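You operate a simulated robot arm through the tools that you are given. There is no shell and no other tool.

Carry out the task below with a simulated robot arm. There is one attempt and no reset: what you move stays moved.

TASK
Put things in order on the top of the hub bench. At the end: the orange pad stands on top of the brown narrow carton (marked "BULBS"); the silver stud block from the top of the hub bench stands where the blue dabber stood; the blue dabber stands where the green block (marked "BEST") stood; the green block stands on top of the silver pad adapter; whatever was shut is shut again. Leave all else as you found it, and nothing knocked over.

It is judged by the outcome, as a careful person would: the job done as asked, and still so three seconds after it is handed in. It fails if anything else is knocked over, pushed out of place, dropped, spilled or broken.

THE ROBOT
A 6-joint arm with a two-finger parallel gripper, fixed in place. Base frame: the origin is on the floor under the middle of its stand, x ahead of it, y to its left, z up; the work surface is at about z = 840. Lengths are in mm, angles in rad, forces in N, time in s.
With the tool pointing down near the work surface it reaches from about 340 to 760 mm from the base axis. Its first joint turns from -1.152 to 1.152 rad. Payload 2.45 kg.
The tool frame sits at the grasp point between the pads (the TCP): z along the fingers, y along the line on which they close. The tips reach 24 mm beyond it. The gripper opens to 68 mm. The fingers are 17 mm wide and 10 mm thick; the gripper's body (40 by 70 mm) begins 41 mm behind the TCP.
Orientation is told as [roll, pitch, yaw] about the base's x, y, z axes, in that order, counted from this pose: with the fingers straight down and closing along the base's y, the tool's x points along the base's -x, its y along +y and its z along -z.

THE INTERFACE
- The arm moves only by the tool arm_command. Its argument "increments" is a list of rows, each a list of 7 numbers: the closure, from 0 (fully open) to 1 (shut), then the shift along the base's x, y, z in units of 20 mm (1.0 is 20 mm), then the turn, a rotation vector about the base's x, y, z in units of 6 degrees (1.0 is 6 degrees). In form: [[gripper, dx, dy, dz, wx, wy, wz], ...]. A call has 1 to 20 rows; each row shifts and turns the commanded pose from where the row before left it. A call with a number of a shift or a turn outside -1 to 1 is refused whole. Each row takes 0.2 s and may step no farther than 50 mm and 0.15 rad from the row before; otherwise, or with a gripper value out of range, the whole call is refused. Where a pose cannot be reached the arm comes as near as it can. A force on the tool above 40 N (or 10 N above the force at the start of the call, whichever is more), or a blocked arm, ends the call early, and 0.2 s more pass. Each finger travels about 108 mm/s and halts on what it meets, pressing with about 43 N; the grip force reading is that of the motor and also rises with nothing between the fingers. The clock runs only during rows and for 0.2 s after the last one: add rows that do not move to give the fingers time. It gives the time, the measured TCP pose, the force on the tool (base axes), the opening and the grip force at its end, in the units of the frame above (readings bear some noise), with the torque about the TCP (base axes, N m) and any sound that the robot's microphone picked up.
- Cameras (640 x 400 px; columns grow to the right, rows downward): "scene" is fixed at [162.9, 429.9, 1466.4]; the picture's right is [-0.73, -0.68, 0.00], its down [-0.45, 0.48, -0.75] and it looks along [0.51, -0.55, -0.66] (base axes); focal length 214 px, centre (320, 200). "wrist" rides on the gripper at [84, 11, -75] in the tool frame; the picture's right is [-0.13, 0.99, 0.00], its down [-0.60, -0.08, -0.79] and it looks along [-0.79, -0.10, 0.61] (tool axes); focal length 251 px, centre (320, 200). There is no depth. A picture from a camera that has moved, and an enlarged one, comes with that camera's place and axes in the base frame and with its lens. The place of the scene camera against the robot may be out by one fixed shift of up to 18 mm in any direction.
- get_image(camera): a new picture of that camera. No time passes.
- zoom(camera, box): a new picture of the part [left, top, right, bottom] of that camera's present view, enlarged. No time passes.
- close_job(): hands the job in; it is judged then, once.

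Nothing tells you positions but the pictures and the camera data. Unless the task says otherwise, let go and move clear before handing in.

The tools are called after "Emit:" as a command line: name --pt "numbers of a row" for each row, then --argument value for the rest, lists and objects as JSON in quotes. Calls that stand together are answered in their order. arm_command: Moves the arm, as the interface text tells. Its arguments: {"type":"object","properties":{"increments":{"type":"array","items":{"type":"array","items":{"type":"number"}}}},"required":["increments"]} The other tools are called the same way: get_image (camera) takes a picture; zoom (camera, box) takes an enlarged picture of a part of a camera's view; close_job () hands the job in.

At the start:

```text
time: 0.0
ee_pos: [444.0, -10.0, 1207.7]
orientation: [0.0, 0.0, 0.001]
contact_force: [-0.9, -0.3, -0.2]
ft_torque: [-0.02, 0.01, 0.02]
opening: 68.1
grasp_force: 0.0
```

scene: 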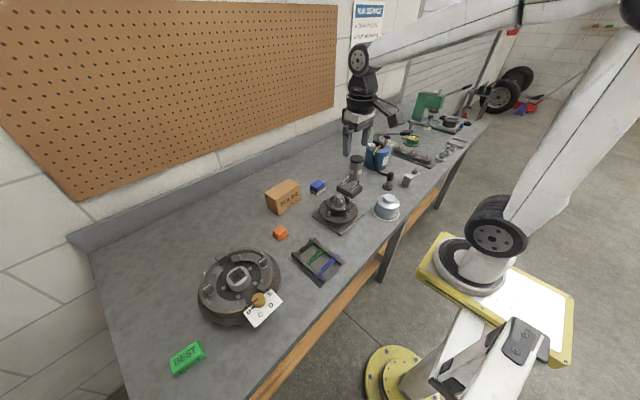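
wrist: 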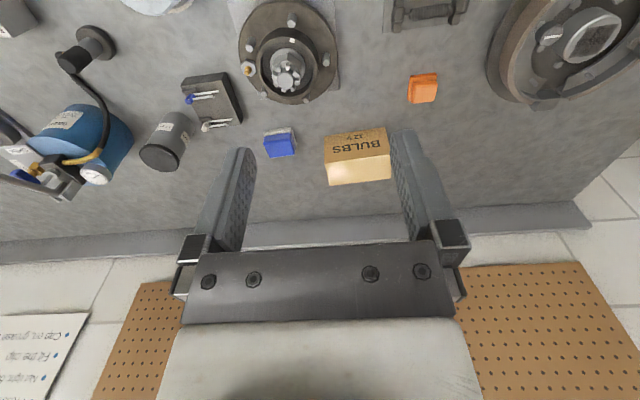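

I see a bench with a brown carton marked BULBS, an orange pad, a green block marked BEST, a hub and various tools. I'll enlarge the pictures to identify the stud block, the blue dabber and the silver pad adapter.

Emit:
zoom --camera "scene" --box '[160, 140, 360, 265]'

Emit:
zoom --camera "scene" --box '[330, 80, 490, 220]'

Emit:
zoom --camera "scene" --box '[140, 230, 360, 390]'

Emit:
zoom --camera "wrist" --box '[0, 0, 320, 200]'

Emit:
zoom --camera "wrist" --box '[320, 0, 640, 200]'

```text
3.20 times, centred on (260, 202) of scene
camera zoom: at [162.9, 429.9, 1466.4], right [-0.73, -0.68, 0.0], down [-0.45, 0.48, -0.75], along [0.51, -0.55, -0.66], focal length 686 px, centre (512, 192)
```

zoom: 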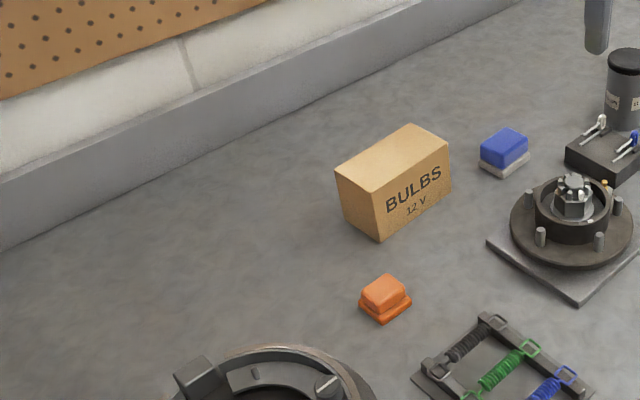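

```text
2.86 times, centred on (410, 150) of scene
camera zoom: at [162.9, 429.9, 1466.4], right [-0.73, -0.68, 0.0], down [-0.45, 0.48, -0.75], along [0.51, -0.55, -0.66], focal length 613 px, centre (63, 343)
```

zoom: 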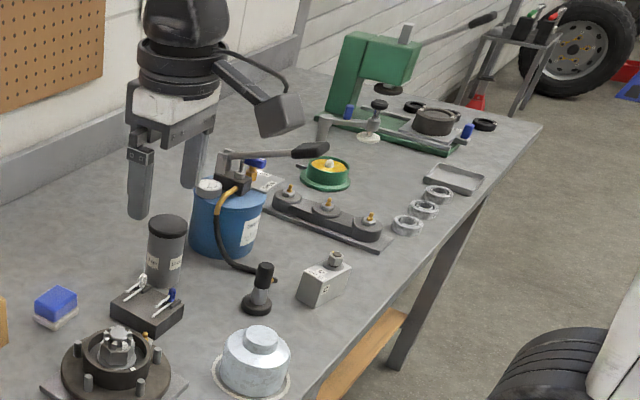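

```text
2.50 times, centred on (250, 310) of scene
camera zoom: at [162.9, 429.9, 1466.4], right [-0.73, -0.68, 0.0], down [-0.45, 0.48, -0.75], along [0.51, -0.55, -0.66], focal length 536 px, centre (495, -75)
```

zoom: 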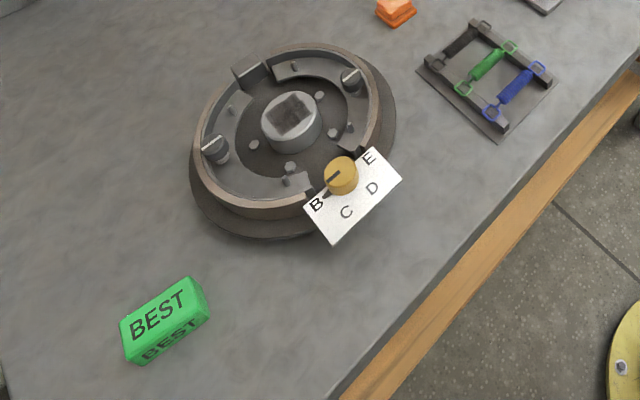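

```text
2.00 times, centred on (160, 100) of wrist
camera zoom: at [361.5, -0.3, 1283.0], right [0.13, 0.99, 0.0], down [0.6, -0.08, 0.79], along [0.79, -0.1, -0.61], focal length 503 px, centre (640, 400)
```

zoom: 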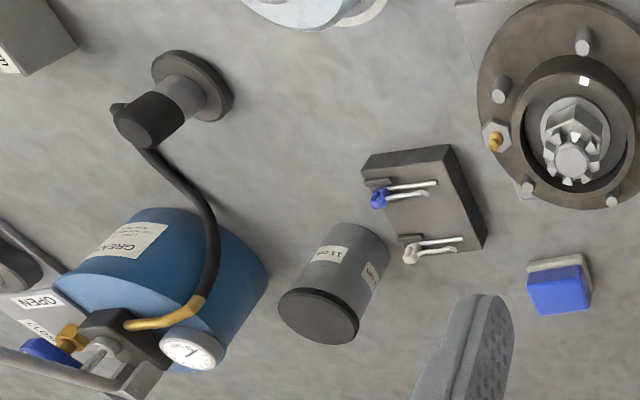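

```text
2.00 times, centred on (480, 100) of wrist
camera zoom: at [361.5, -0.3, 1283.0], right [0.13, 0.99, 0.0], down [0.6, -0.08, 0.79], along [0.79, -0.1, -0.61], focal length 503 px, centre (0, 400)
```

zoom: 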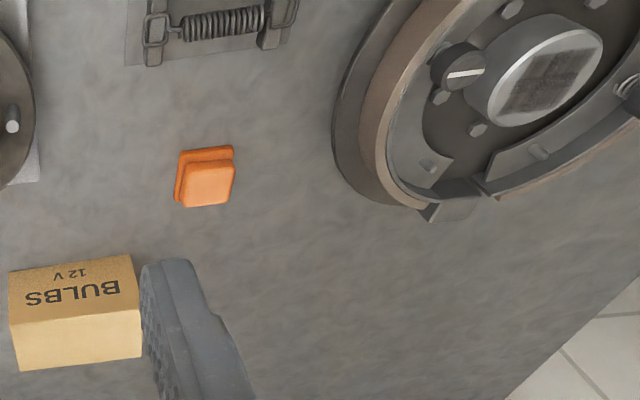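

The carton, orange pad, green block and a blue-topped block are clear. I'll zoom in further on the candidates for the stud block and the pad adapter before moving.

Emit:
zoom --camera "scene" --box '[365, 160, 435, 225]'

Emit:
zoom --camera "scene" --box '[400, 100, 480, 165]'

Emit:
zoom --camera "scene" --box '[195, 245, 285, 330]'

Emit:
zoom --camera "scene" --box '[260, 170, 340, 245]'

Emit:
zoom --camera "scene" --box '[150, 330, 230, 390]'

Emit:
zoom --camera "scene" --box '[330, 130, 420, 200]'

```text
6.15 times, centred on (400, 192) of scene
camera zoom: at [162.9, 429.9, 1466.4], right [-0.73, -0.68, 0.0], down [-0.45, 0.48, -0.75], along [0.51, -0.55, -0.66], focal length 1320 px, centre (-172, 246)
```

zoom: 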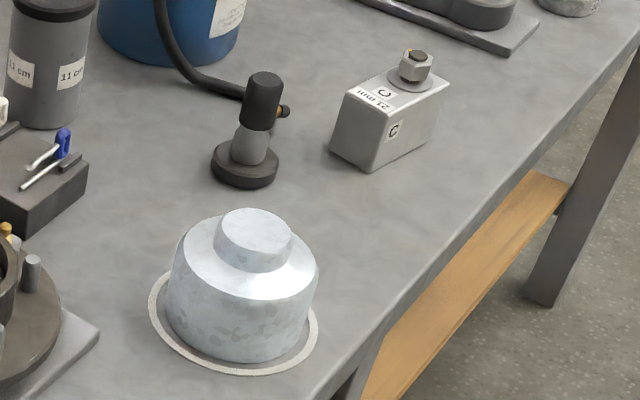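

```text
6.15 times, centred on (440, 132) of scene
camera zoom: at [162.9, 429.9, 1466.4], right [-0.73, -0.68, 0.0], down [-0.45, 0.48, -0.75], along [0.51, -0.55, -0.66], focal length 1320 px, centre (-418, 615)
```

zoom: 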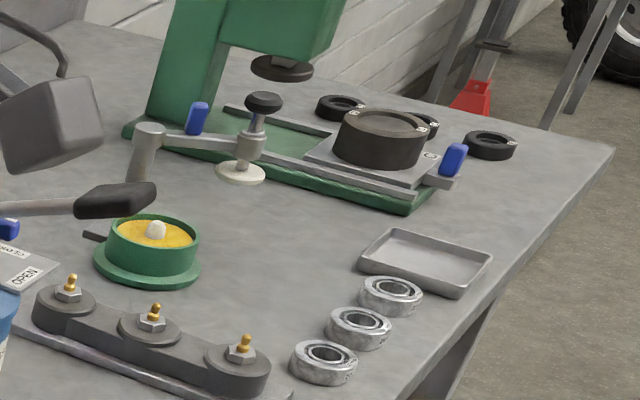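

```text
4.71 times, centred on (240, 288) of scene
camera zoom: at [162.9, 429.9, 1466.4], right [-0.73, -0.68, 0.0], down [-0.45, 0.48, -0.75], along [0.51, -0.55, -0.66], focal length 1009 px, centre (696, -212)
```

zoom: 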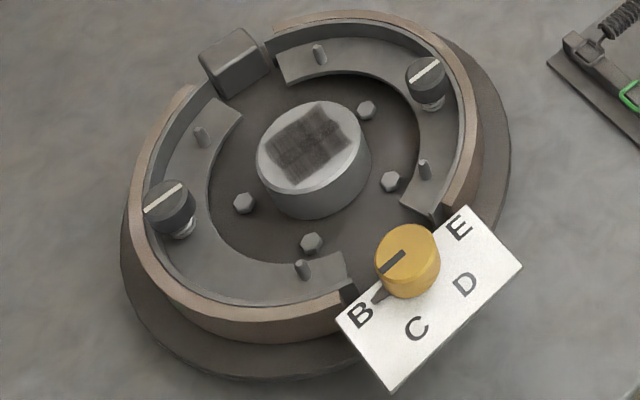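

```text
5.33 times, centred on (300, 208) of scene
camera zoom: at [162.9, 429.9, 1466.4], right [-0.73, -0.68, 0.0], down [-0.45, 0.48, -0.75], along [0.51, -0.55, -0.66], focal length 1144 px, centre (427, 160)
```

zoom: 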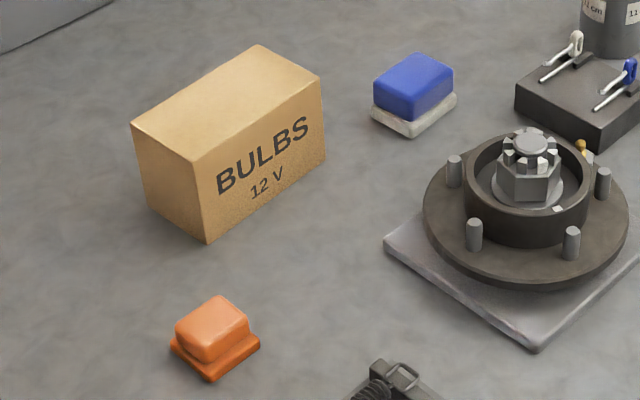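

```text
6.67 times, centred on (190, 360) of scene
camera zoom: at [162.9, 429.9, 1466.4], right [-0.73, -0.68, 0.0], down [-0.45, 0.48, -0.75], along [0.51, -0.55, -0.66], focal length 1430 px, centre (1187, -867)
```

zoom: 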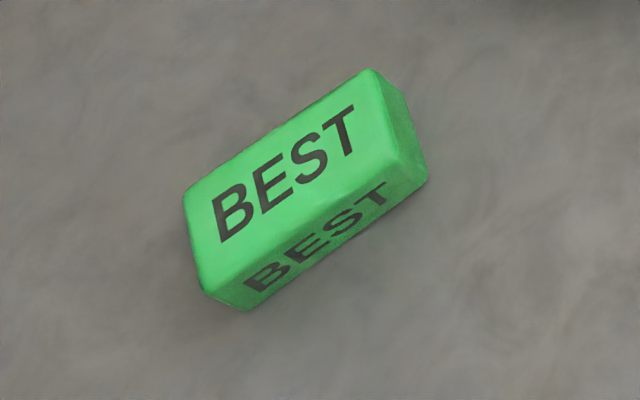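

```text
5.71 times, centred on (375, 165) of scene
camera zoom: at [162.9, 429.9, 1466.4], right [-0.73, -0.68, 0.0], down [-0.45, 0.48, -0.75], along [0.51, -0.55, -0.66], focal length 1226 px, centre (6, 400)
```

zoom: 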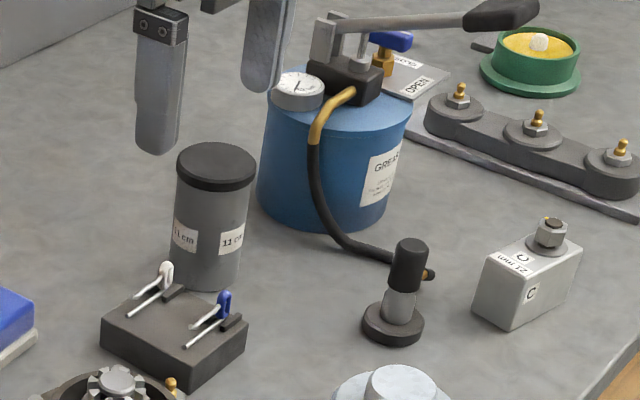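

The silver candidates are the domed cylinder with a boss, at about (401,-232), and the cylinder with a pad-like top in the brake centre, at about (547,357). I'll bring the wrist camera over the brake and green block side for a closer look.

Emit:
arm_command --pt "0 0 1 0 0 0 0.5" --pt "0 0 1 0 0 0 0.5" --pt "0 0 1 0 0 0 0.5" --pt "0 0 1 0 0 0 0.5" --pt "0 0 1 0 0 0 0.5" --pt "0 0 1 0 0 0 0.5" --pt "0 0 1 0 0 0 0.5" --pt "0 0 1 0 0 0 0.5" --pt "0 0 1 0 0 0 0.5" --pt "0 0 1 0 0 0 0.5" --pt "0 0 1 0 0 0 0.5" --pt "0 0 1 0 0 0 0.5" --pt "0 0 1 0 0 0 0" --pt "0 0 1 0 0 0 0" --pt "0 0 0 0 0 0 0"

Emit:
get_image --camera "wrist"

Emit:
get_image --camera "scene"

```text
time: 3.2
ee_pos: [445.9, 269.1, 1208.1]
orientation: [0.002, 0.0, 0.628]
contact_force: [-0.8, 1.1, 0.0]
ft_torque: [0.01, 0.0, 0.02]
opening: 67.9
grasp_force: 0.0
```

```text
taken
camera wrist: at [371.9, 228.4, 1283.3], right [-0.48, 0.88, 0.0], down [0.53, 0.29, 0.79], along [0.7, 0.38, -0.61], focal length 251 px, centre (320, 200)
```

wrist: 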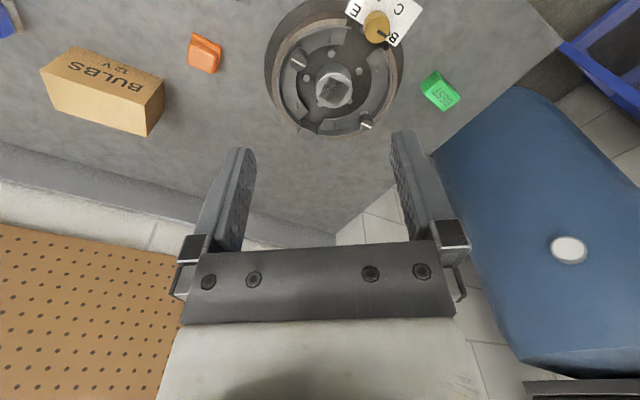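

```text
taken
```

scene: 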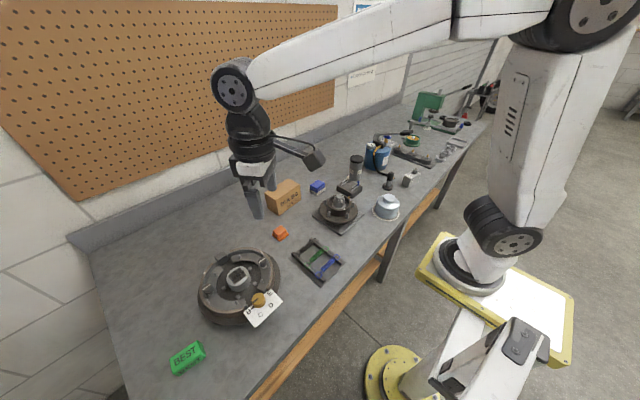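

The arm moves as commanded and the wrist view shows the brake, the green block and the carton. I'll zoom in on the brake centre and the blocks.

Emit:
zoom --camera "wrist" --box '[260, 0, 480, 140]'

Emit:
zoom --camera "wrist" --box '[0, 0, 240, 150]'

Emit:
zoom --camera "wrist" --box '[300, 50, 380, 120]'

Emit:
zoom --camera "wrist" --box '[410, 60, 470, 120]'

```text
2.86 times, centred on (370, 70) of wrist
camera zoom: at [371.9, 228.4, 1283.3], right [-0.48, 0.88, 0.0], down [0.53, 0.29, 0.79], along [0.7, 0.38, -0.61], focal length 718 px, centre (177, 571)
```

zoom: 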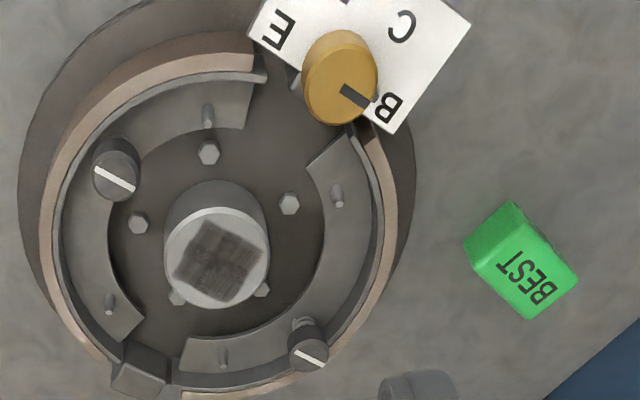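

```text
2.67 times, centred on (120, 75) of wrist
camera zoom: at [371.9, 228.4, 1283.3], right [-0.48, 0.88, 0.0], down [0.53, 0.29, 0.79], along [0.7, 0.38, -0.61], focal length 670 px, centre (853, 533)
```

zoom: 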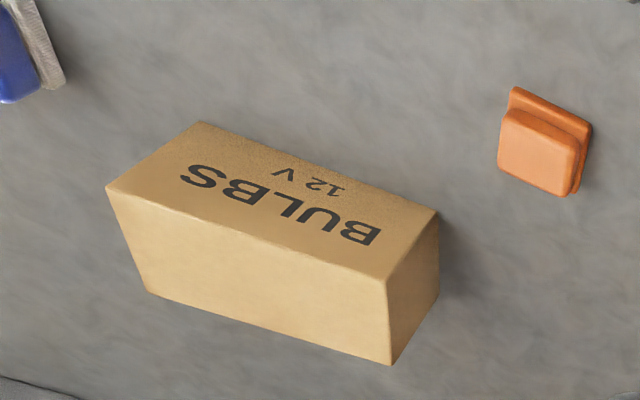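

```text
5.71 times, centred on (340, 85) of wrist
camera zoom: at [371.9, 228.4, 1283.3], right [-0.48, 0.88, 0.0], down [0.53, 0.29, 0.79], along [0.7, 0.38, -0.61], focal length 1437 px, centre (206, 857)
```

zoom: 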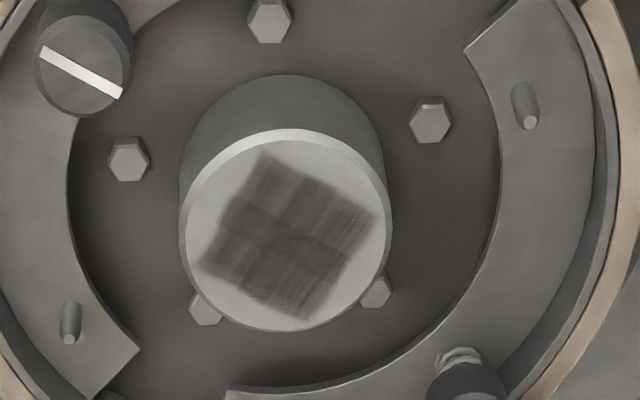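

```text
6.67 times, centred on (440, 90) of wrist
camera zoom: at [371.9, 228.4, 1283.3], right [-0.48, 0.88, 0.0], down [0.53, 0.29, 0.79], along [0.7, 0.38, -0.61], focal length 1676 px, centre (-480, 933)
```

zoom: 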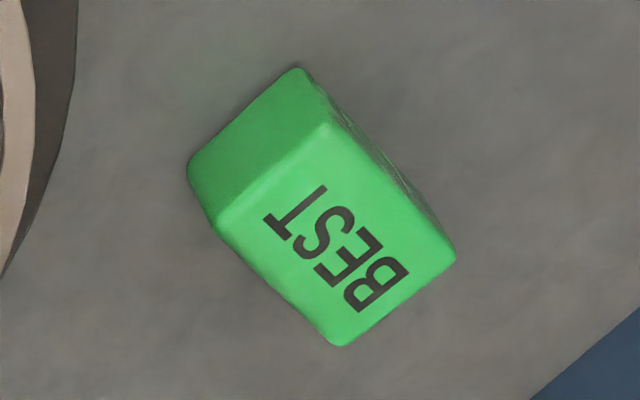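

The brake centre is a stub with a dark patch on its face, so it may be part of the brake itself. I'll carry the camera over to the right side to compare it with the silver domed piece and the stud block.

Emit:
arm_command --pt "0 0 -1 0 0 0 -0.55" --pt "0 0 -1 0 0 0 -0.55" --pt "0 0 -1 0 0 0 -0.55" --pt "0 0 -1 0 0 0 -0.55" --pt "0 0 -1 0 0 0 -0.55" --pt "0 0 -1 0 0 0 -0.55" --pt "0 0 -1 0 0 0 -0.55" --pt "0 0 -1 0 0 0 -0.55" --pt "0 0 -1 0 0 0 -0.55" --pt "0 0 -1 0 0 0 -0.55" --pt "0 0 -1 0 0 0 -0.55" --pt "0 0 -1 0 0 0 -0.55" --pt "0 0 -1 0 0 0 -0.55" --pt "0 0 -1 0 0 0 -0.55" --pt "0 0 -1 0 0 0 -0.55" --pt "0 0 -1 0 0 0 -0.55" --pt "0 0 -1 0 0 0 -0.55" --pt "0 0 -1 0 0 0 -0.55" --pt "0 0 -1 0 0 0 -0.55" --pt "0 0 -1 0 0 0 -0.55"

Emit:
get_image --camera "wrist"

Emit:
zoom --camera "wrist" --box '[0, 0, 320, 200]'

Emit:
zoom --camera "wrist" --box '[320, 0, 640, 200]'

```text
time: 7.4
ee_pos: [445.6, -130.7, 1207.4]
orientation: [0.001, -0.002, -0.525]
contact_force: [0.0, 0.2, 0.1]
ft_torque: [0.0, 0.0, 0.0]
opening: 68.1
grasp_force: 0.1
```

```text
taken
camera wrist: at [379.0, -79.6, 1281.5], right [0.61, 0.79, 0.0], down [0.48, -0.37, 0.79], along [0.63, -0.48, -0.61], focal length 251 px, centre (320, 200)
```

wrist: 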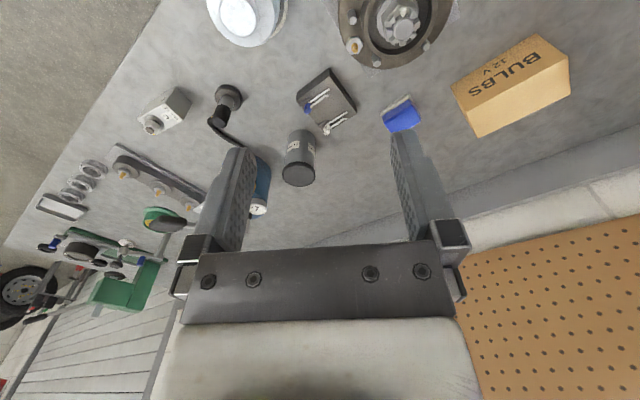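

```text
2.00 times, centred on (160, 100) of wrist
camera zoom: at [379.0, -79.6, 1281.5], right [0.61, 0.79, 0.0], down [0.48, -0.37, 0.79], along [0.63, -0.48, -0.61], focal length 503 px, centre (640, 400)
```

zoom: 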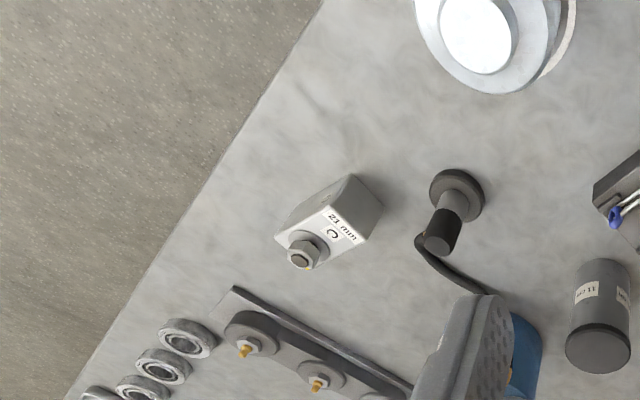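

```text
2.00 times, centred on (480, 100) of wrist
camera zoom: at [379.0, -79.6, 1281.5], right [0.61, 0.79, 0.0], down [0.48, -0.37, 0.79], along [0.63, -0.48, -0.61], focal length 503 px, centre (0, 400)
```

zoom: 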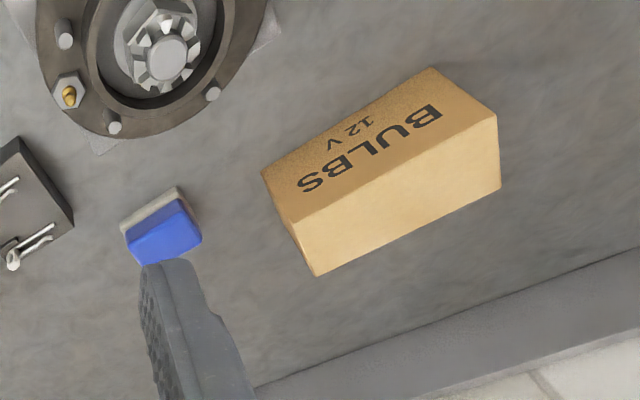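

The stud block marked "C 21 mm" is confirmed at about (418,-483), and the big silver domed piece is closer to the robot. I'll lower the camera towards it to see what it is.

Emit:
arm_command --pt "0 -0.4 -0.4 -1 0 0 0" --pt "0 -0.4 -0.4 -1 0 0 0" --pt "0 -0.4 -0.4 -1 0 0 0" --pt "0 -0.4 -0.4 -1 0 0 0" --pt "0 -0.4 -0.4 -1 0 0 0" --pt "0 -0.4 -0.4 -1 0 0 0" --pt "0 -0.4 -0.4 -1 0 0 0" --pt "0 0 0 0 0 0 0"

Emit:
get_image --camera "wrist"

Emit:
zoom --camera "wrist" --box '[200, 0, 420, 140]'

Emit:
zoom --camera "wrist" --box '[0, 0, 260, 160]'

```text
time: 9.2
ee_pos: [392.6, -188.9, 1066.9]
orientation: [0.0, -0.001, -0.523]
contact_force: [-0.7, -0.2, 0.3]
ft_torque: [0.03, -0.01, -0.02]
opening: 67.9
grasp_force: 0.0
```

```text
taken
camera wrist: at [325.1, -137.4, 1142.7], right [0.61, 0.79, 0.0], down [0.48, -0.37, 0.79], along [0.63, -0.48, -0.61], focal length 251 px, centre (320, 200)
```

wrist: 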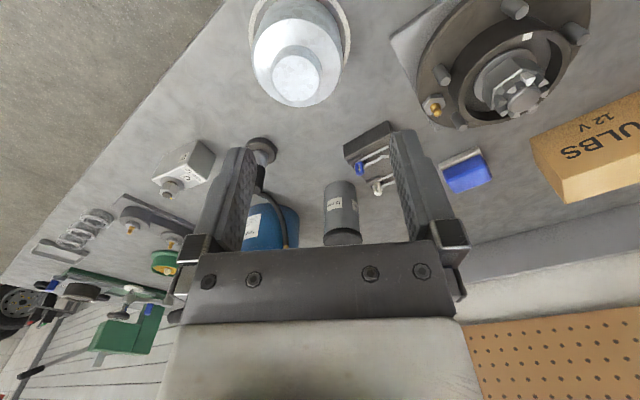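

```text
2.86 times, centred on (310, 70) of wrist
camera zoom: at [325.1, -137.4, 1142.7], right [0.61, 0.79, 0.0], down [0.48, -0.37, 0.79], along [0.63, -0.48, -0.61], focal length 718 px, centre (349, 571)
```

zoom: 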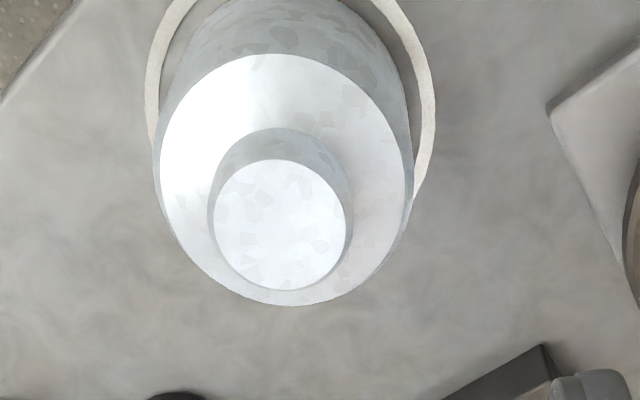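

```text
2.46 times, centred on (130, 80) of wrist
camera zoom: at [325.1, -137.4, 1142.7], right [0.61, 0.79, 0.0], down [0.48, -0.37, 0.79], along [0.63, -0.48, -0.61], focal length 619 px, centre (788, 495)
```

zoom: 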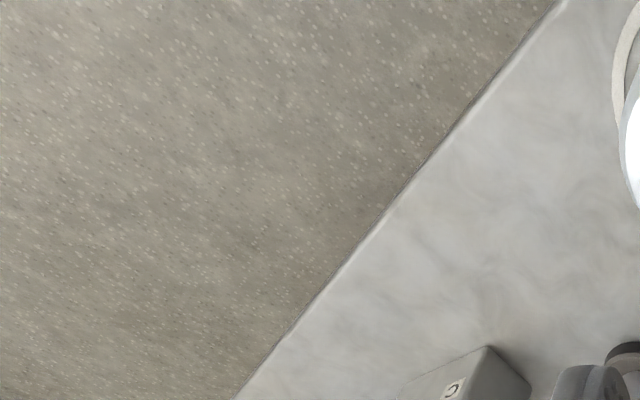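

The domed piece sits inside a painted ring and looks like a hub grease cap. The wall has a "HUB SERVICE" poster and a note, so I'll read those in case they name the parts.

Emit:
zoom --camera "scene" --box '[345, 0, 390, 45]'

Emit:
zoom --camera "scene" --box '[430, 80, 500, 140]'

Emit:
zoom --camera "scene" --box '[285, 230, 350, 290]'

Emit:
zoom --camera "scene" --box '[480, 0, 640, 130]'

```text
8.89 times, centred on (368, 22) of scene
camera zoom: at [162.9, 429.9, 1466.4], right [-0.73, -0.68, 0.0], down [-0.45, 0.48, -0.75], along [0.51, -0.55, -0.66], focal length 1906 px, centre (-102, 1778)
```

zoom: 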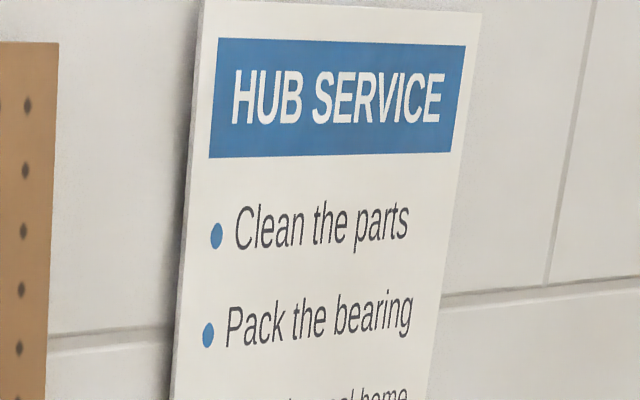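

```text
6.67 times, centred on (465, 110) of scene
camera zoom: at [162.9, 429.9, 1466.4], right [-0.73, -0.68, 0.0], down [-0.45, 0.48, -0.75], along [0.51, -0.55, -0.66], focal length 1430 px, centre (-647, 800)
```

zoom: 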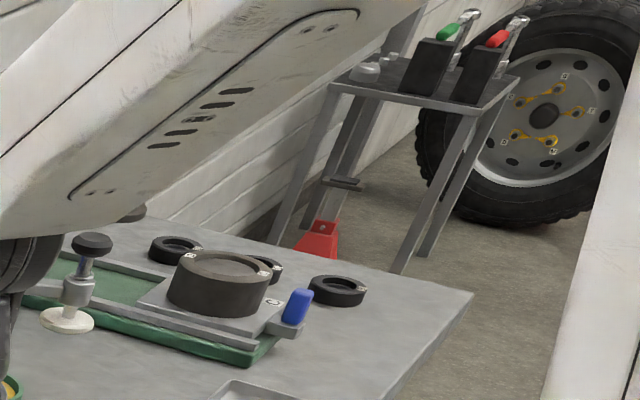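

```text
6.67 times, centred on (318, 260) of scene
camera zoom: at [162.9, 429.9, 1466.4], right [-0.73, -0.68, 0.0], down [-0.45, 0.48, -0.75], along [0.51, -0.55, -0.66], focal length 1430 px, centre (337, -200)
```

zoom: 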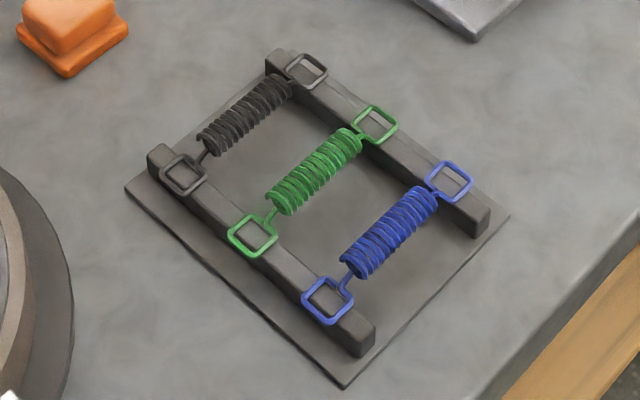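

```text
3.08 times, centred on (560, 65) of scene
camera zoom: at [162.9, 429.9, 1466.4], right [-0.73, -0.68, 0.0], down [-0.45, 0.48, -0.75], along [0.51, -0.55, -0.66], focal length 660 px, centre (-418, 615)
```

zoom: 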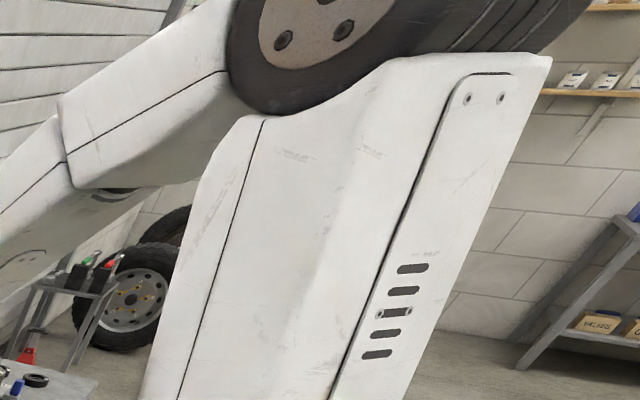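

The poster lists hub service steps but does not name the parts. I'll look at the right-hand part of the bench around the grease pump and press for any other silver adapter.

Emit:
arm_command --pt "0 0 -1 1 0 0 0" --pt "0 0 -1 1 0 0 0" --pt "0 0 -1 1 0 0 -0.5" --pt "0 0 -1 0.5 0 0 -0.5" --pt "0 0 -1 0 0 0 -0.5" --pt "0 0 -1 0 0 0 -0.5" --pt "0 0 -1 0 0 0 -0.5" --pt "0 0 -1 0 0 0 -0.5" --pt "0 0 0 0 0 0 0"

Emit:
get_image --camera "wrist"

Emit:
zoom --camera "wrist" --box '[0, 0, 320, 200]'

Emit:
zoom --camera "wrist" --box '[320, 0, 640, 200]'

Emit:
get_image --camera "scene"

```text
time: 11.2
ee_pos: [389.3, -347.6, 1137.2]
orientation: [0.001, 0.001, -0.839]
contact_force: [0.1, -0.3, -0.7]
ft_torque: [0.03, 0.02, 0.01]
opening: 68.1
grasp_force: 0.1
```

```text
taken
camera wrist: at [342.6, -278.2, 1212.7], right [0.82, 0.57, 0.0], down [0.35, -0.5, 0.79], along [0.45, -0.65, -0.61], focal length 251 px, centre (320, 200)
```

wrist: 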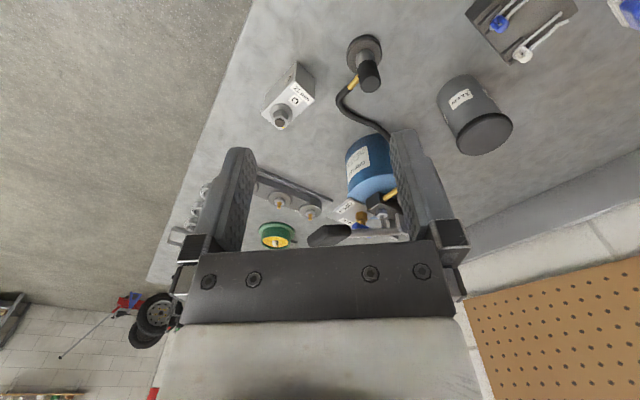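

```text
2.00 times, centred on (160, 100) of wrist
camera zoom: at [342.6, -278.2, 1212.7], right [0.82, 0.57, 0.0], down [0.35, -0.5, 0.79], along [0.45, -0.65, -0.61], focal length 503 px, centre (640, 400)
```

zoom: 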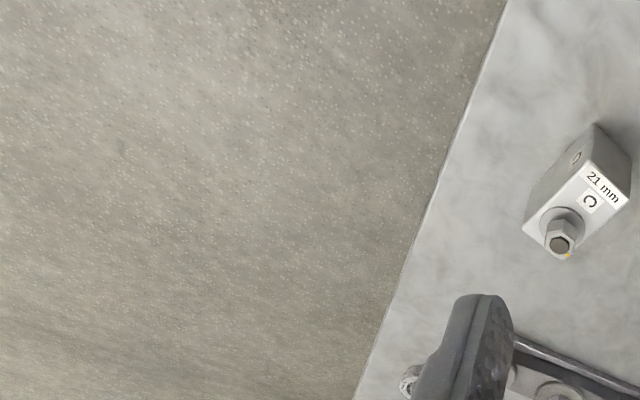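

```text
2.00 times, centred on (480, 100) of wrist
camera zoom: at [342.6, -278.2, 1212.7], right [0.82, 0.57, 0.0], down [0.35, -0.5, 0.79], along [0.45, -0.65, -0.61], focal length 503 px, centre (0, 400)
```

zoom: 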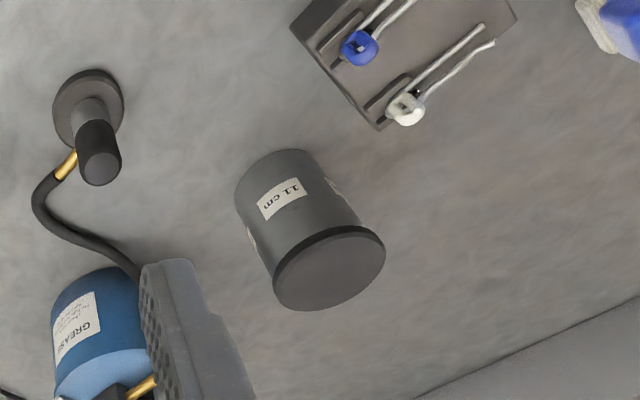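

```text
taken
```

scene: 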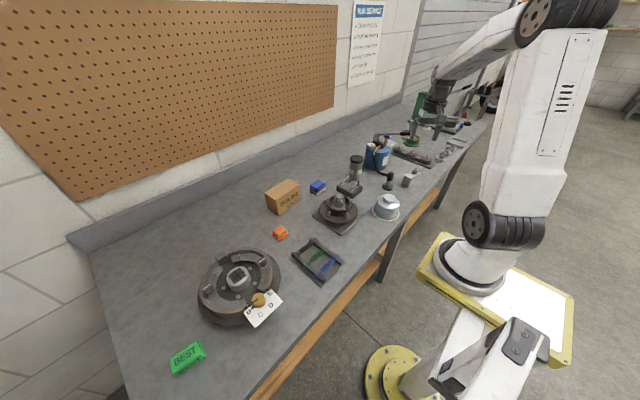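

Now the whole poster is visible, so I'll read it. I'll also check the press area beyond.

Emit:
zoom --camera "scene" --box '[340, 0, 395, 90]'

Emit:
zoom --camera "scene" --box '[365, 85, 480, 200]'

Emit:
zoom --camera "wrist" --box '[160, 140, 420, 250]'

```text
4.44 times, centred on (368, 45) of scene
camera zoom: at [162.9, 429.8, 1466.4], right [-0.73, -0.68, 0.0], down [-0.45, 0.48, -0.75], along [0.51, -0.55, -0.66], focal length 953 px, centre (109, 889)
```

zoom: 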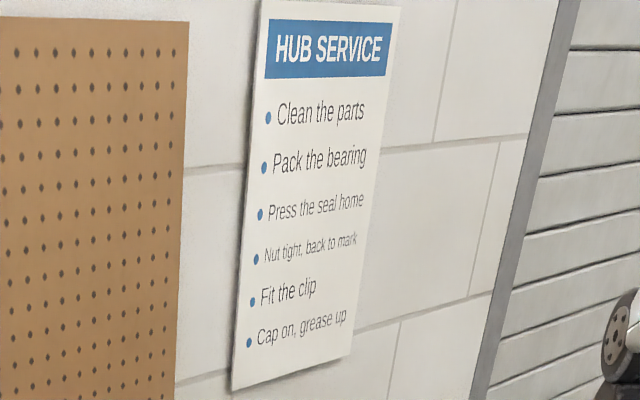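

```text
3.48 times, centred on (422, 142) of scene
camera zoom: at [162.9, 429.8, 1466.4], right [-0.73, -0.68, 0.0], down [-0.45, 0.48, -0.75], along [0.51, -0.55, -0.66], focal length 746 px, centre (-36, 400)
```

zoom: 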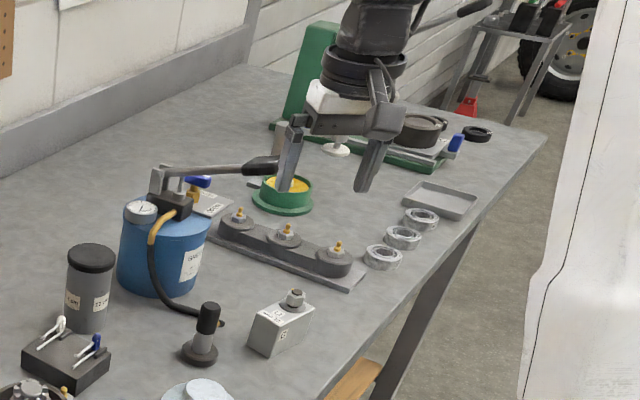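

```text
2.46 times, centred on (290, 195) of wrist
camera zoom: at [342.6, -278.2, 1212.7], right [0.82, 0.57, 0.0], down [0.35, -0.5, 0.79], along [0.45, -0.65, -0.61], focal length 619 px, centre (394, 212)
```

zoom: 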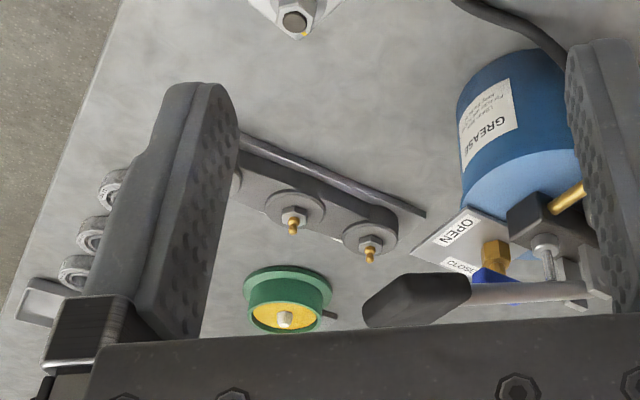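

The poster reads as ordinary hub service, and I see no other silver adapter near the pump or press. I'll go back across the bench at height and take a close look at the brake's centre piece.

Emit:
arm_command --pt "0 0.2 1 0 0 0 0.4" --pt "0 0.2 1 0 0 0 0.4" --pt "0 0.2 1 0 0 0 0.4" --pt "0 0.2 1 0 0 0 0.4" --pt "0 0.2 1 0 0 0 0.4" --pt "0 0.2 1 0 0 0 0.4" --pt "0 0.2 1 0 0 0 0.4" --pt "0 0.2 1 0 0 0 0.4" --pt "0 0.2 1 0 0 0 0.4" --pt "0 0.2 1 0 0 0 0.4" --pt "0 0.2 1 0 0 0 0.4" --pt "0 0.2 1 0 0 0 0.4" --pt "0 0.2 1 0 0 0 0.4" --pt "0 0.2 1 0 0 0 0.4" --pt "0 0.2 1 0 0 0 0.4" --pt "0 0.2 1 0 0 0 0.4" --pt "0 0.2 1 0 0 0 0.4" --pt "0 0.2 1 0 0 0 0.4" --pt "0 0.2 1 0 0 0 0.4" --pt "0 0.2 1 0 0 0 0.4"

Emit:
arm_command --pt "0 0.2 1 0 0 0 0.4" --pt "0 0.2 1 0 0 0 0.4" --pt "0 0.2 1 0 0 0 0.4" --pt "0 0.2 1 0 0 0 0.4" --pt "0 0.2 1 0 0 0 0.4" --pt "0 0.2 1 0 0 0 0.4" --pt "0 0.2 1 0 0 0 0.4" --pt "0 0.2 1 -0.8 0 0 0.4" --pt "0 0.2 1 -0.8 0 0 0.4" --pt "0 0.2 1 -0.8 0 0 0.4" --pt "0 0.2 1 -0.8 0 0 0.4" --pt "0 0.2 1 -0.8 0 0 0.4" --pt "0 0.2 1 -0.8 0 0 0.4" --pt "0 0 0 0 0 0 0"

Emit:
get_image --camera "wrist"

Emit:
zoom --camera "wrist" --box '[240, 0, 480, 150]'

```text
time: 15.4
ee_pos: [468.0, 51.0, 1139.6]
orientation: [0.0, 0.001, 0.001]
contact_force: [-0.1, 0.0, -0.5]
ft_torque: [0.04, -0.02, 0.0]
opening: 67.8
grasp_force: 0.1
```

```text
time: 18.4
ee_pos: [520.8, 314.4, 1040.7]
orientation: [-0.001, 0.0, 0.545]
contact_force: [-0.4, -0.4, 0.3]
ft_torque: [-0.01, -0.02, 0.0]
opening: 67.8
grasp_force: 0.0
```

```text
taken
camera wrist: at [444.3, 279.3, 1116.0], right [-0.4, 0.91, 0.0], down [0.56, 0.25, 0.79], along [0.73, 0.32, -0.61], focal length 251 px, centre (320, 200)
```

wrist: 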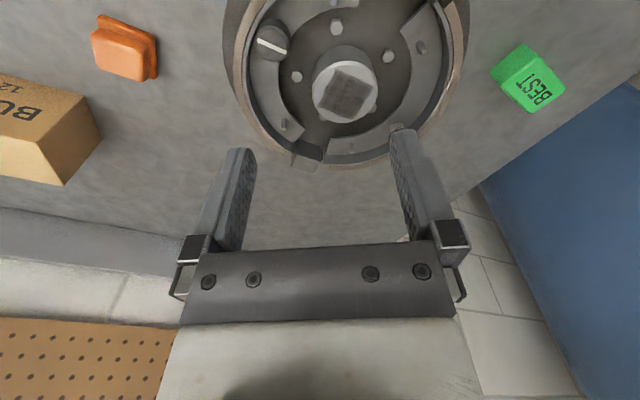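

```text
2.67 times, centred on (360, 75) of wrist
camera zoom: at [444.3, 279.3, 1116.0], right [-0.4, 0.91, 0.0], down [0.56, 0.25, 0.79], along [0.73, 0.32, -0.61], focal length 670 px, centre (213, 533)
```

zoom: 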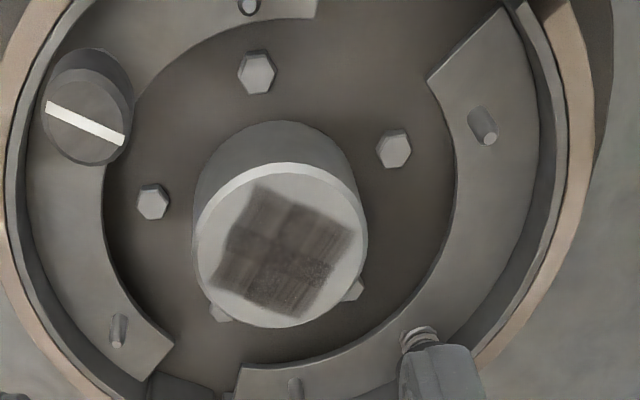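

The brake's centre stub is concentric with its five bolts, so it looks like part of the brake. Before I decide which piece is the adapter, I'll search the rest of the bench with the arm out of the way.

Emit:
zoom --camera "scene" --box '[400, 85, 450, 125]'

Emit:
zoom --camera "scene" --box '[440, 100, 495, 140]'

Emit:
zoom --camera "scene" --box '[370, 125, 420, 165]'

Emit:
zoom --camera "scene" --box '[430, 130, 480, 170]'

Emit:
get_image --camera "scene"

```text
10.00 times, centred on (425, 105) of scene
camera zoom: at [162.9, 429.9, 1466.4], right [-0.73, -0.68, 0.0], down [-0.45, 0.48, -0.75], along [0.51, -0.55, -0.66], focal length 2145 px, centre (-730, 1150)
```

zoom: 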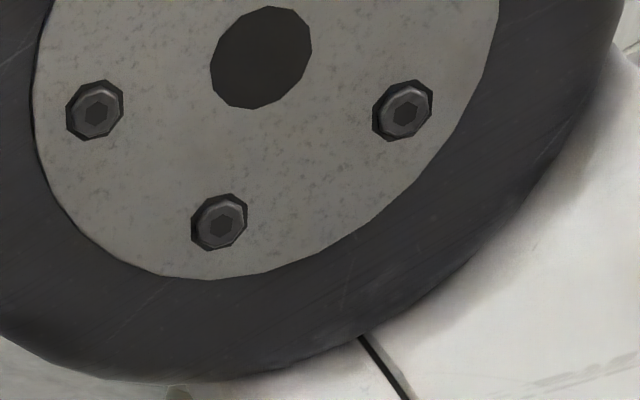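

```text
10.00 times, centred on (468, 120) of scene
camera zoom: at [162.9, 429.9, 1466.4], right [-0.73, -0.68, 0.0], down [-0.45, 0.48, -0.75], along [0.51, -0.55, -0.66], focal length 2145 px, centre (-1155, 1000)
```

zoom: 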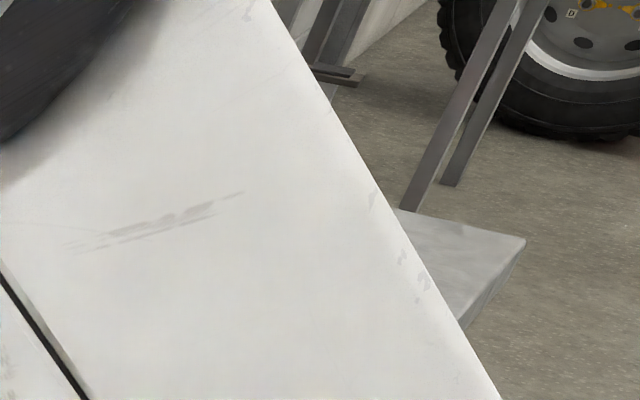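

```text
10.00 times, centred on (395, 145) of scene
camera zoom: at [162.9, 429.9, 1466.4], right [-0.73, -0.68, 0.0], down [-0.45, 0.48, -0.75], along [0.51, -0.55, -0.66], focal length 2145 px, centre (-430, 750)
```

zoom: 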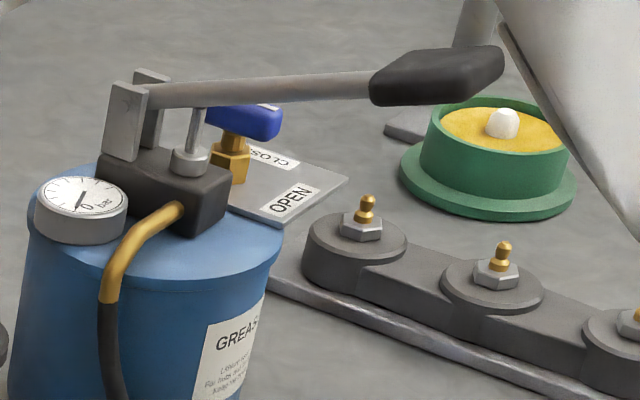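

```text
10.00 times, centred on (455, 150) of scene
camera zoom: at [162.9, 429.9, 1466.4], right [-0.73, -0.68, 0.0], down [-0.45, 0.48, -0.75], along [0.51, -0.55, -0.66], focal length 2145 px, centre (-1030, 700)
```

zoom: 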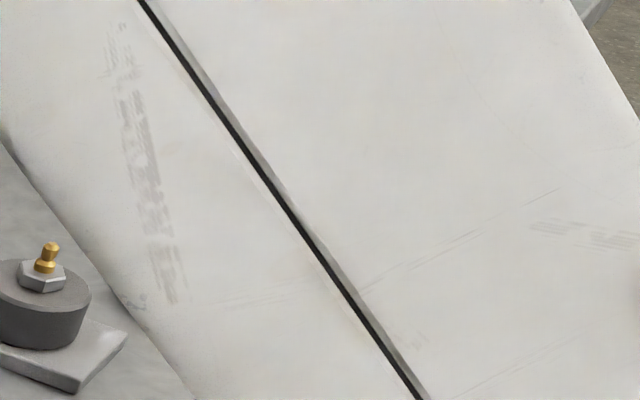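

```text
taken
```

scene: 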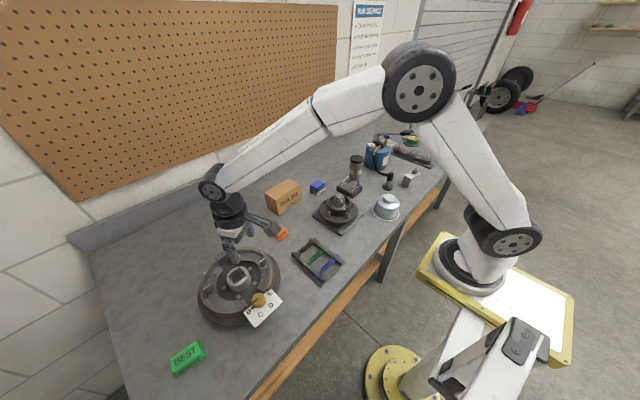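

I still see nothing else that could be the adapter. I'll take very close views of the stub's face from here, then compare with the domed piece.

Emit:
zoom --camera "wrist" --box '[305, 50, 385, 130]'

Emit:
zoom --camera "scene" --box '[222, 258, 258, 298]'

Emit:
zoom --camera "scene" --box '[365, 185, 410, 225]'

Emit:
zoom --camera "scene" --box '[310, 185, 365, 235]'

```text
5.00 times, centred on (345, 90) of wrist
camera zoom: at [444.3, 279.3, 1116.0], right [-0.4, 0.91, 0.0], down [0.56, 0.25, 0.79], along [0.73, 0.32, -0.61], focal length 1257 px, centre (195, 750)
```

zoom: 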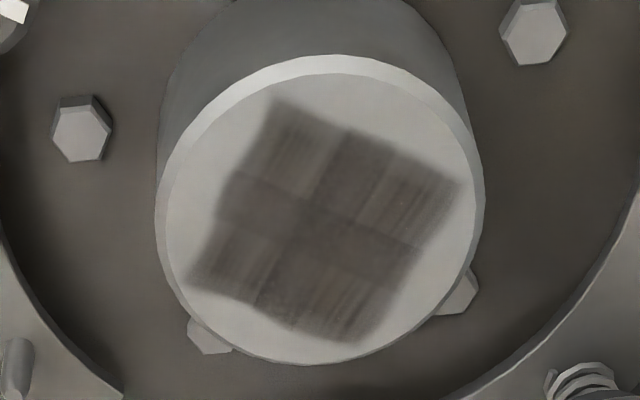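

```text
10.00 times, centred on (240, 278) of scene
camera zoom: at [162.9, 429.9, 1466.4], right [-0.73, -0.68, 0.0], down [-0.45, 0.48, -0.75], along [0.51, -0.55, -0.66], focal length 2145 px, centre (1120, -580)
```

zoom: 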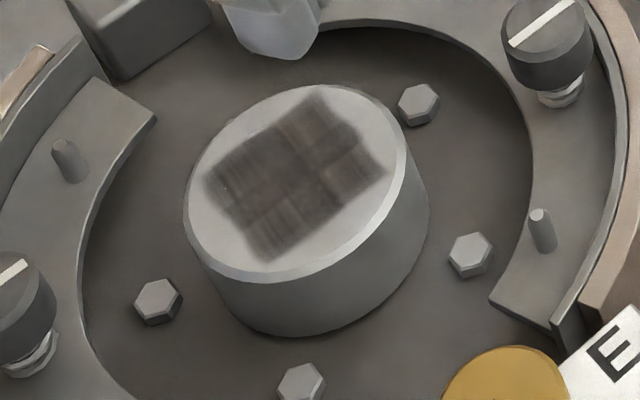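

```text
10.00 times, centred on (388, 205) of scene
camera zoom: at [162.9, 429.9, 1466.4], right [-0.73, -0.68, 0.0], down [-0.45, 0.48, -0.75], along [0.51, -0.55, -0.66], focal length 2145 px, centre (-355, 150)
```

zoom: 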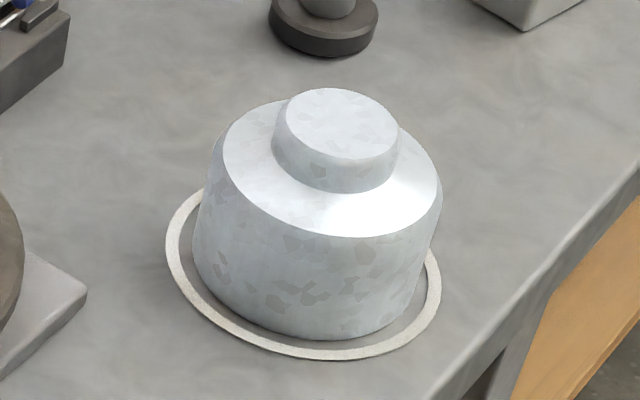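

```text
8.00 times, centred on (338, 210) of scene
camera zoom: at [162.9, 429.9, 1466.4], right [-0.73, -0.68, 0.0], down [-0.45, 0.48, -0.75], along [0.51, -0.55, -0.66], focal length 1716 px, centre (180, 120)
```

zoom: 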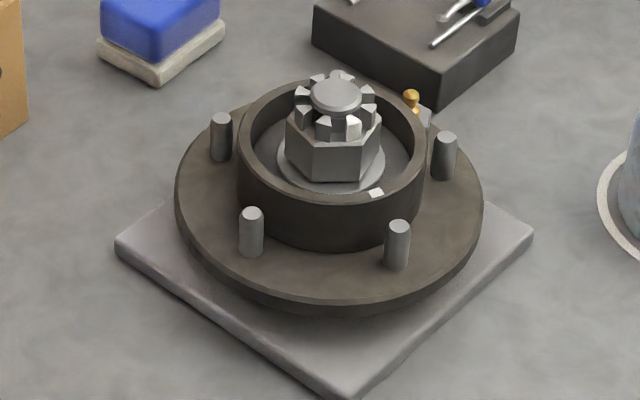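

The dark patch on the stub is a wipeable grime mark, and the silver dome's diameter suits the hub collar, so it is most likely the hub's cap. The adapter may be hidden behind something, so I'll look behind the pump and canister from above.

Emit:
arm_command --pt "0 0 -0.5 1 0 0 -0.4" --pt "0 0 -0.5 1 0 0 -0.4" --pt "0 0 -1 1 0 0 -0.4" --pt "0 0 -1 1 0 0 -0.4" --pt "0 0 -1 1 0 0 -0.4" --pt "0 0 -1 1 0 0 -0.4" --pt "0 0 -1 1 0 0 -0.4" --pt "0 0 -1 1 0 0 -0.4" --pt "0 0 -1 0 0 0 -0.4" --pt "0 0 -1 0 0 0 -0.4" --pt "0 0 -1 0 0 0 -0.4" --pt "0 0 -1 0 0 0 -0.4" --pt "0 0 -1 0 0 0 -0.4" --pt "0 0 -1 0 0 0 0" --pt "0 0 -1 0 0 0 0" --pt "0 0 -1 0 0 0 0" --pt "0 0 -1 0 0 0 0" --pt "0 0 -1 0 0 0 0" --pt "0 0 -1 0 0 0 0" --pt "0 0 -1 0 0 0 0"

Emit:
arm_command --pt "0 0 -1 0 0 0 -0.4" --pt "0 0 -1 0 0 0 -0.4" --pt "0 0 -1 0 0 0 -0.4" --pt "0 0 -1 0 0 0 -0.4" --pt "0 0 -1 0 0 0 -0.4" --pt "0 0 -1 0 0 0 -0.4" --pt "0 0 -1 0 0 0 0" --pt "0 0 -1 0 0 0 0" --pt "0 0 -1 0 0 0 0" --pt "0 0 0 0 0 0 0"

Emit:
get_image --camera "wrist"

Emit:
zoom --camera "wrist" --box '[0, 0, 260, 200]'

Emit:
zoom --camera "wrist" --box '[240, 0, 480, 150]'

```text
time: 22.6
ee_pos: [520.3, -66.5, 1203.1]
orientation: [0.0, -0.001, -0.001]
contact_force: [-0.4, -0.8, 0.8]
ft_torque: [-0.02, 0.04, 0.02]
opening: 67.7
grasp_force: 0.0
```

```text
time: 24.8
ee_pos: [520.5, -248.6, 1201.9]
orientation: [0.001, -0.001, -0.25]
contact_force: [-0.3, -0.6, -0.1]
ft_torque: [0.0, 0.02, -0.01]
opening: 68.0
grasp_force: 0.0
```

```text
taken
camera wrist: at [442.8, -216.7, 1278.0], right [0.37, 0.93, 0.0], down [0.57, -0.23, 0.79], along [0.74, -0.29, -0.61], focal length 251 px, centre (320, 200)
```

wrist: 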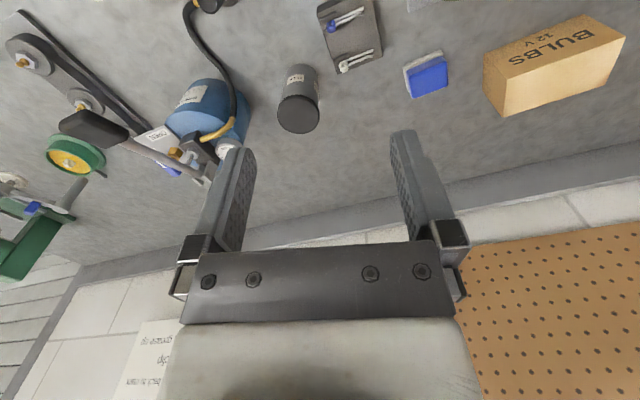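

```text
2.00 times, centred on (130, 100) of wrist
camera zoom: at [442.8, -216.7, 1278.0], right [0.37, 0.93, 0.0], down [0.57, -0.23, 0.79], along [0.74, -0.29, -0.61], focal length 503 px, centre (700, 400)
```

zoom: 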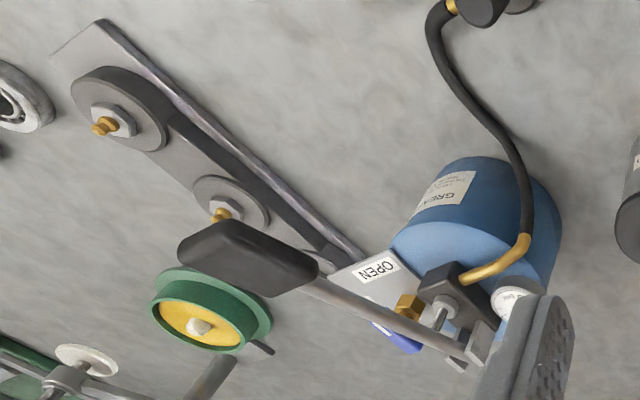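

```text
2.67 times, centred on (360, 75) of wrist
camera zoom: at [442.8, -216.7, 1278.0], right [0.37, 0.93, 0.0], down [0.57, -0.23, 0.79], along [0.74, -0.29, -0.61], focal length 670 px, centre (213, 533)
```

zoom: 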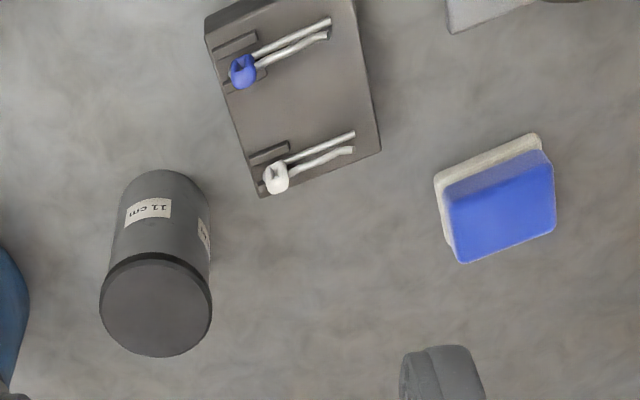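

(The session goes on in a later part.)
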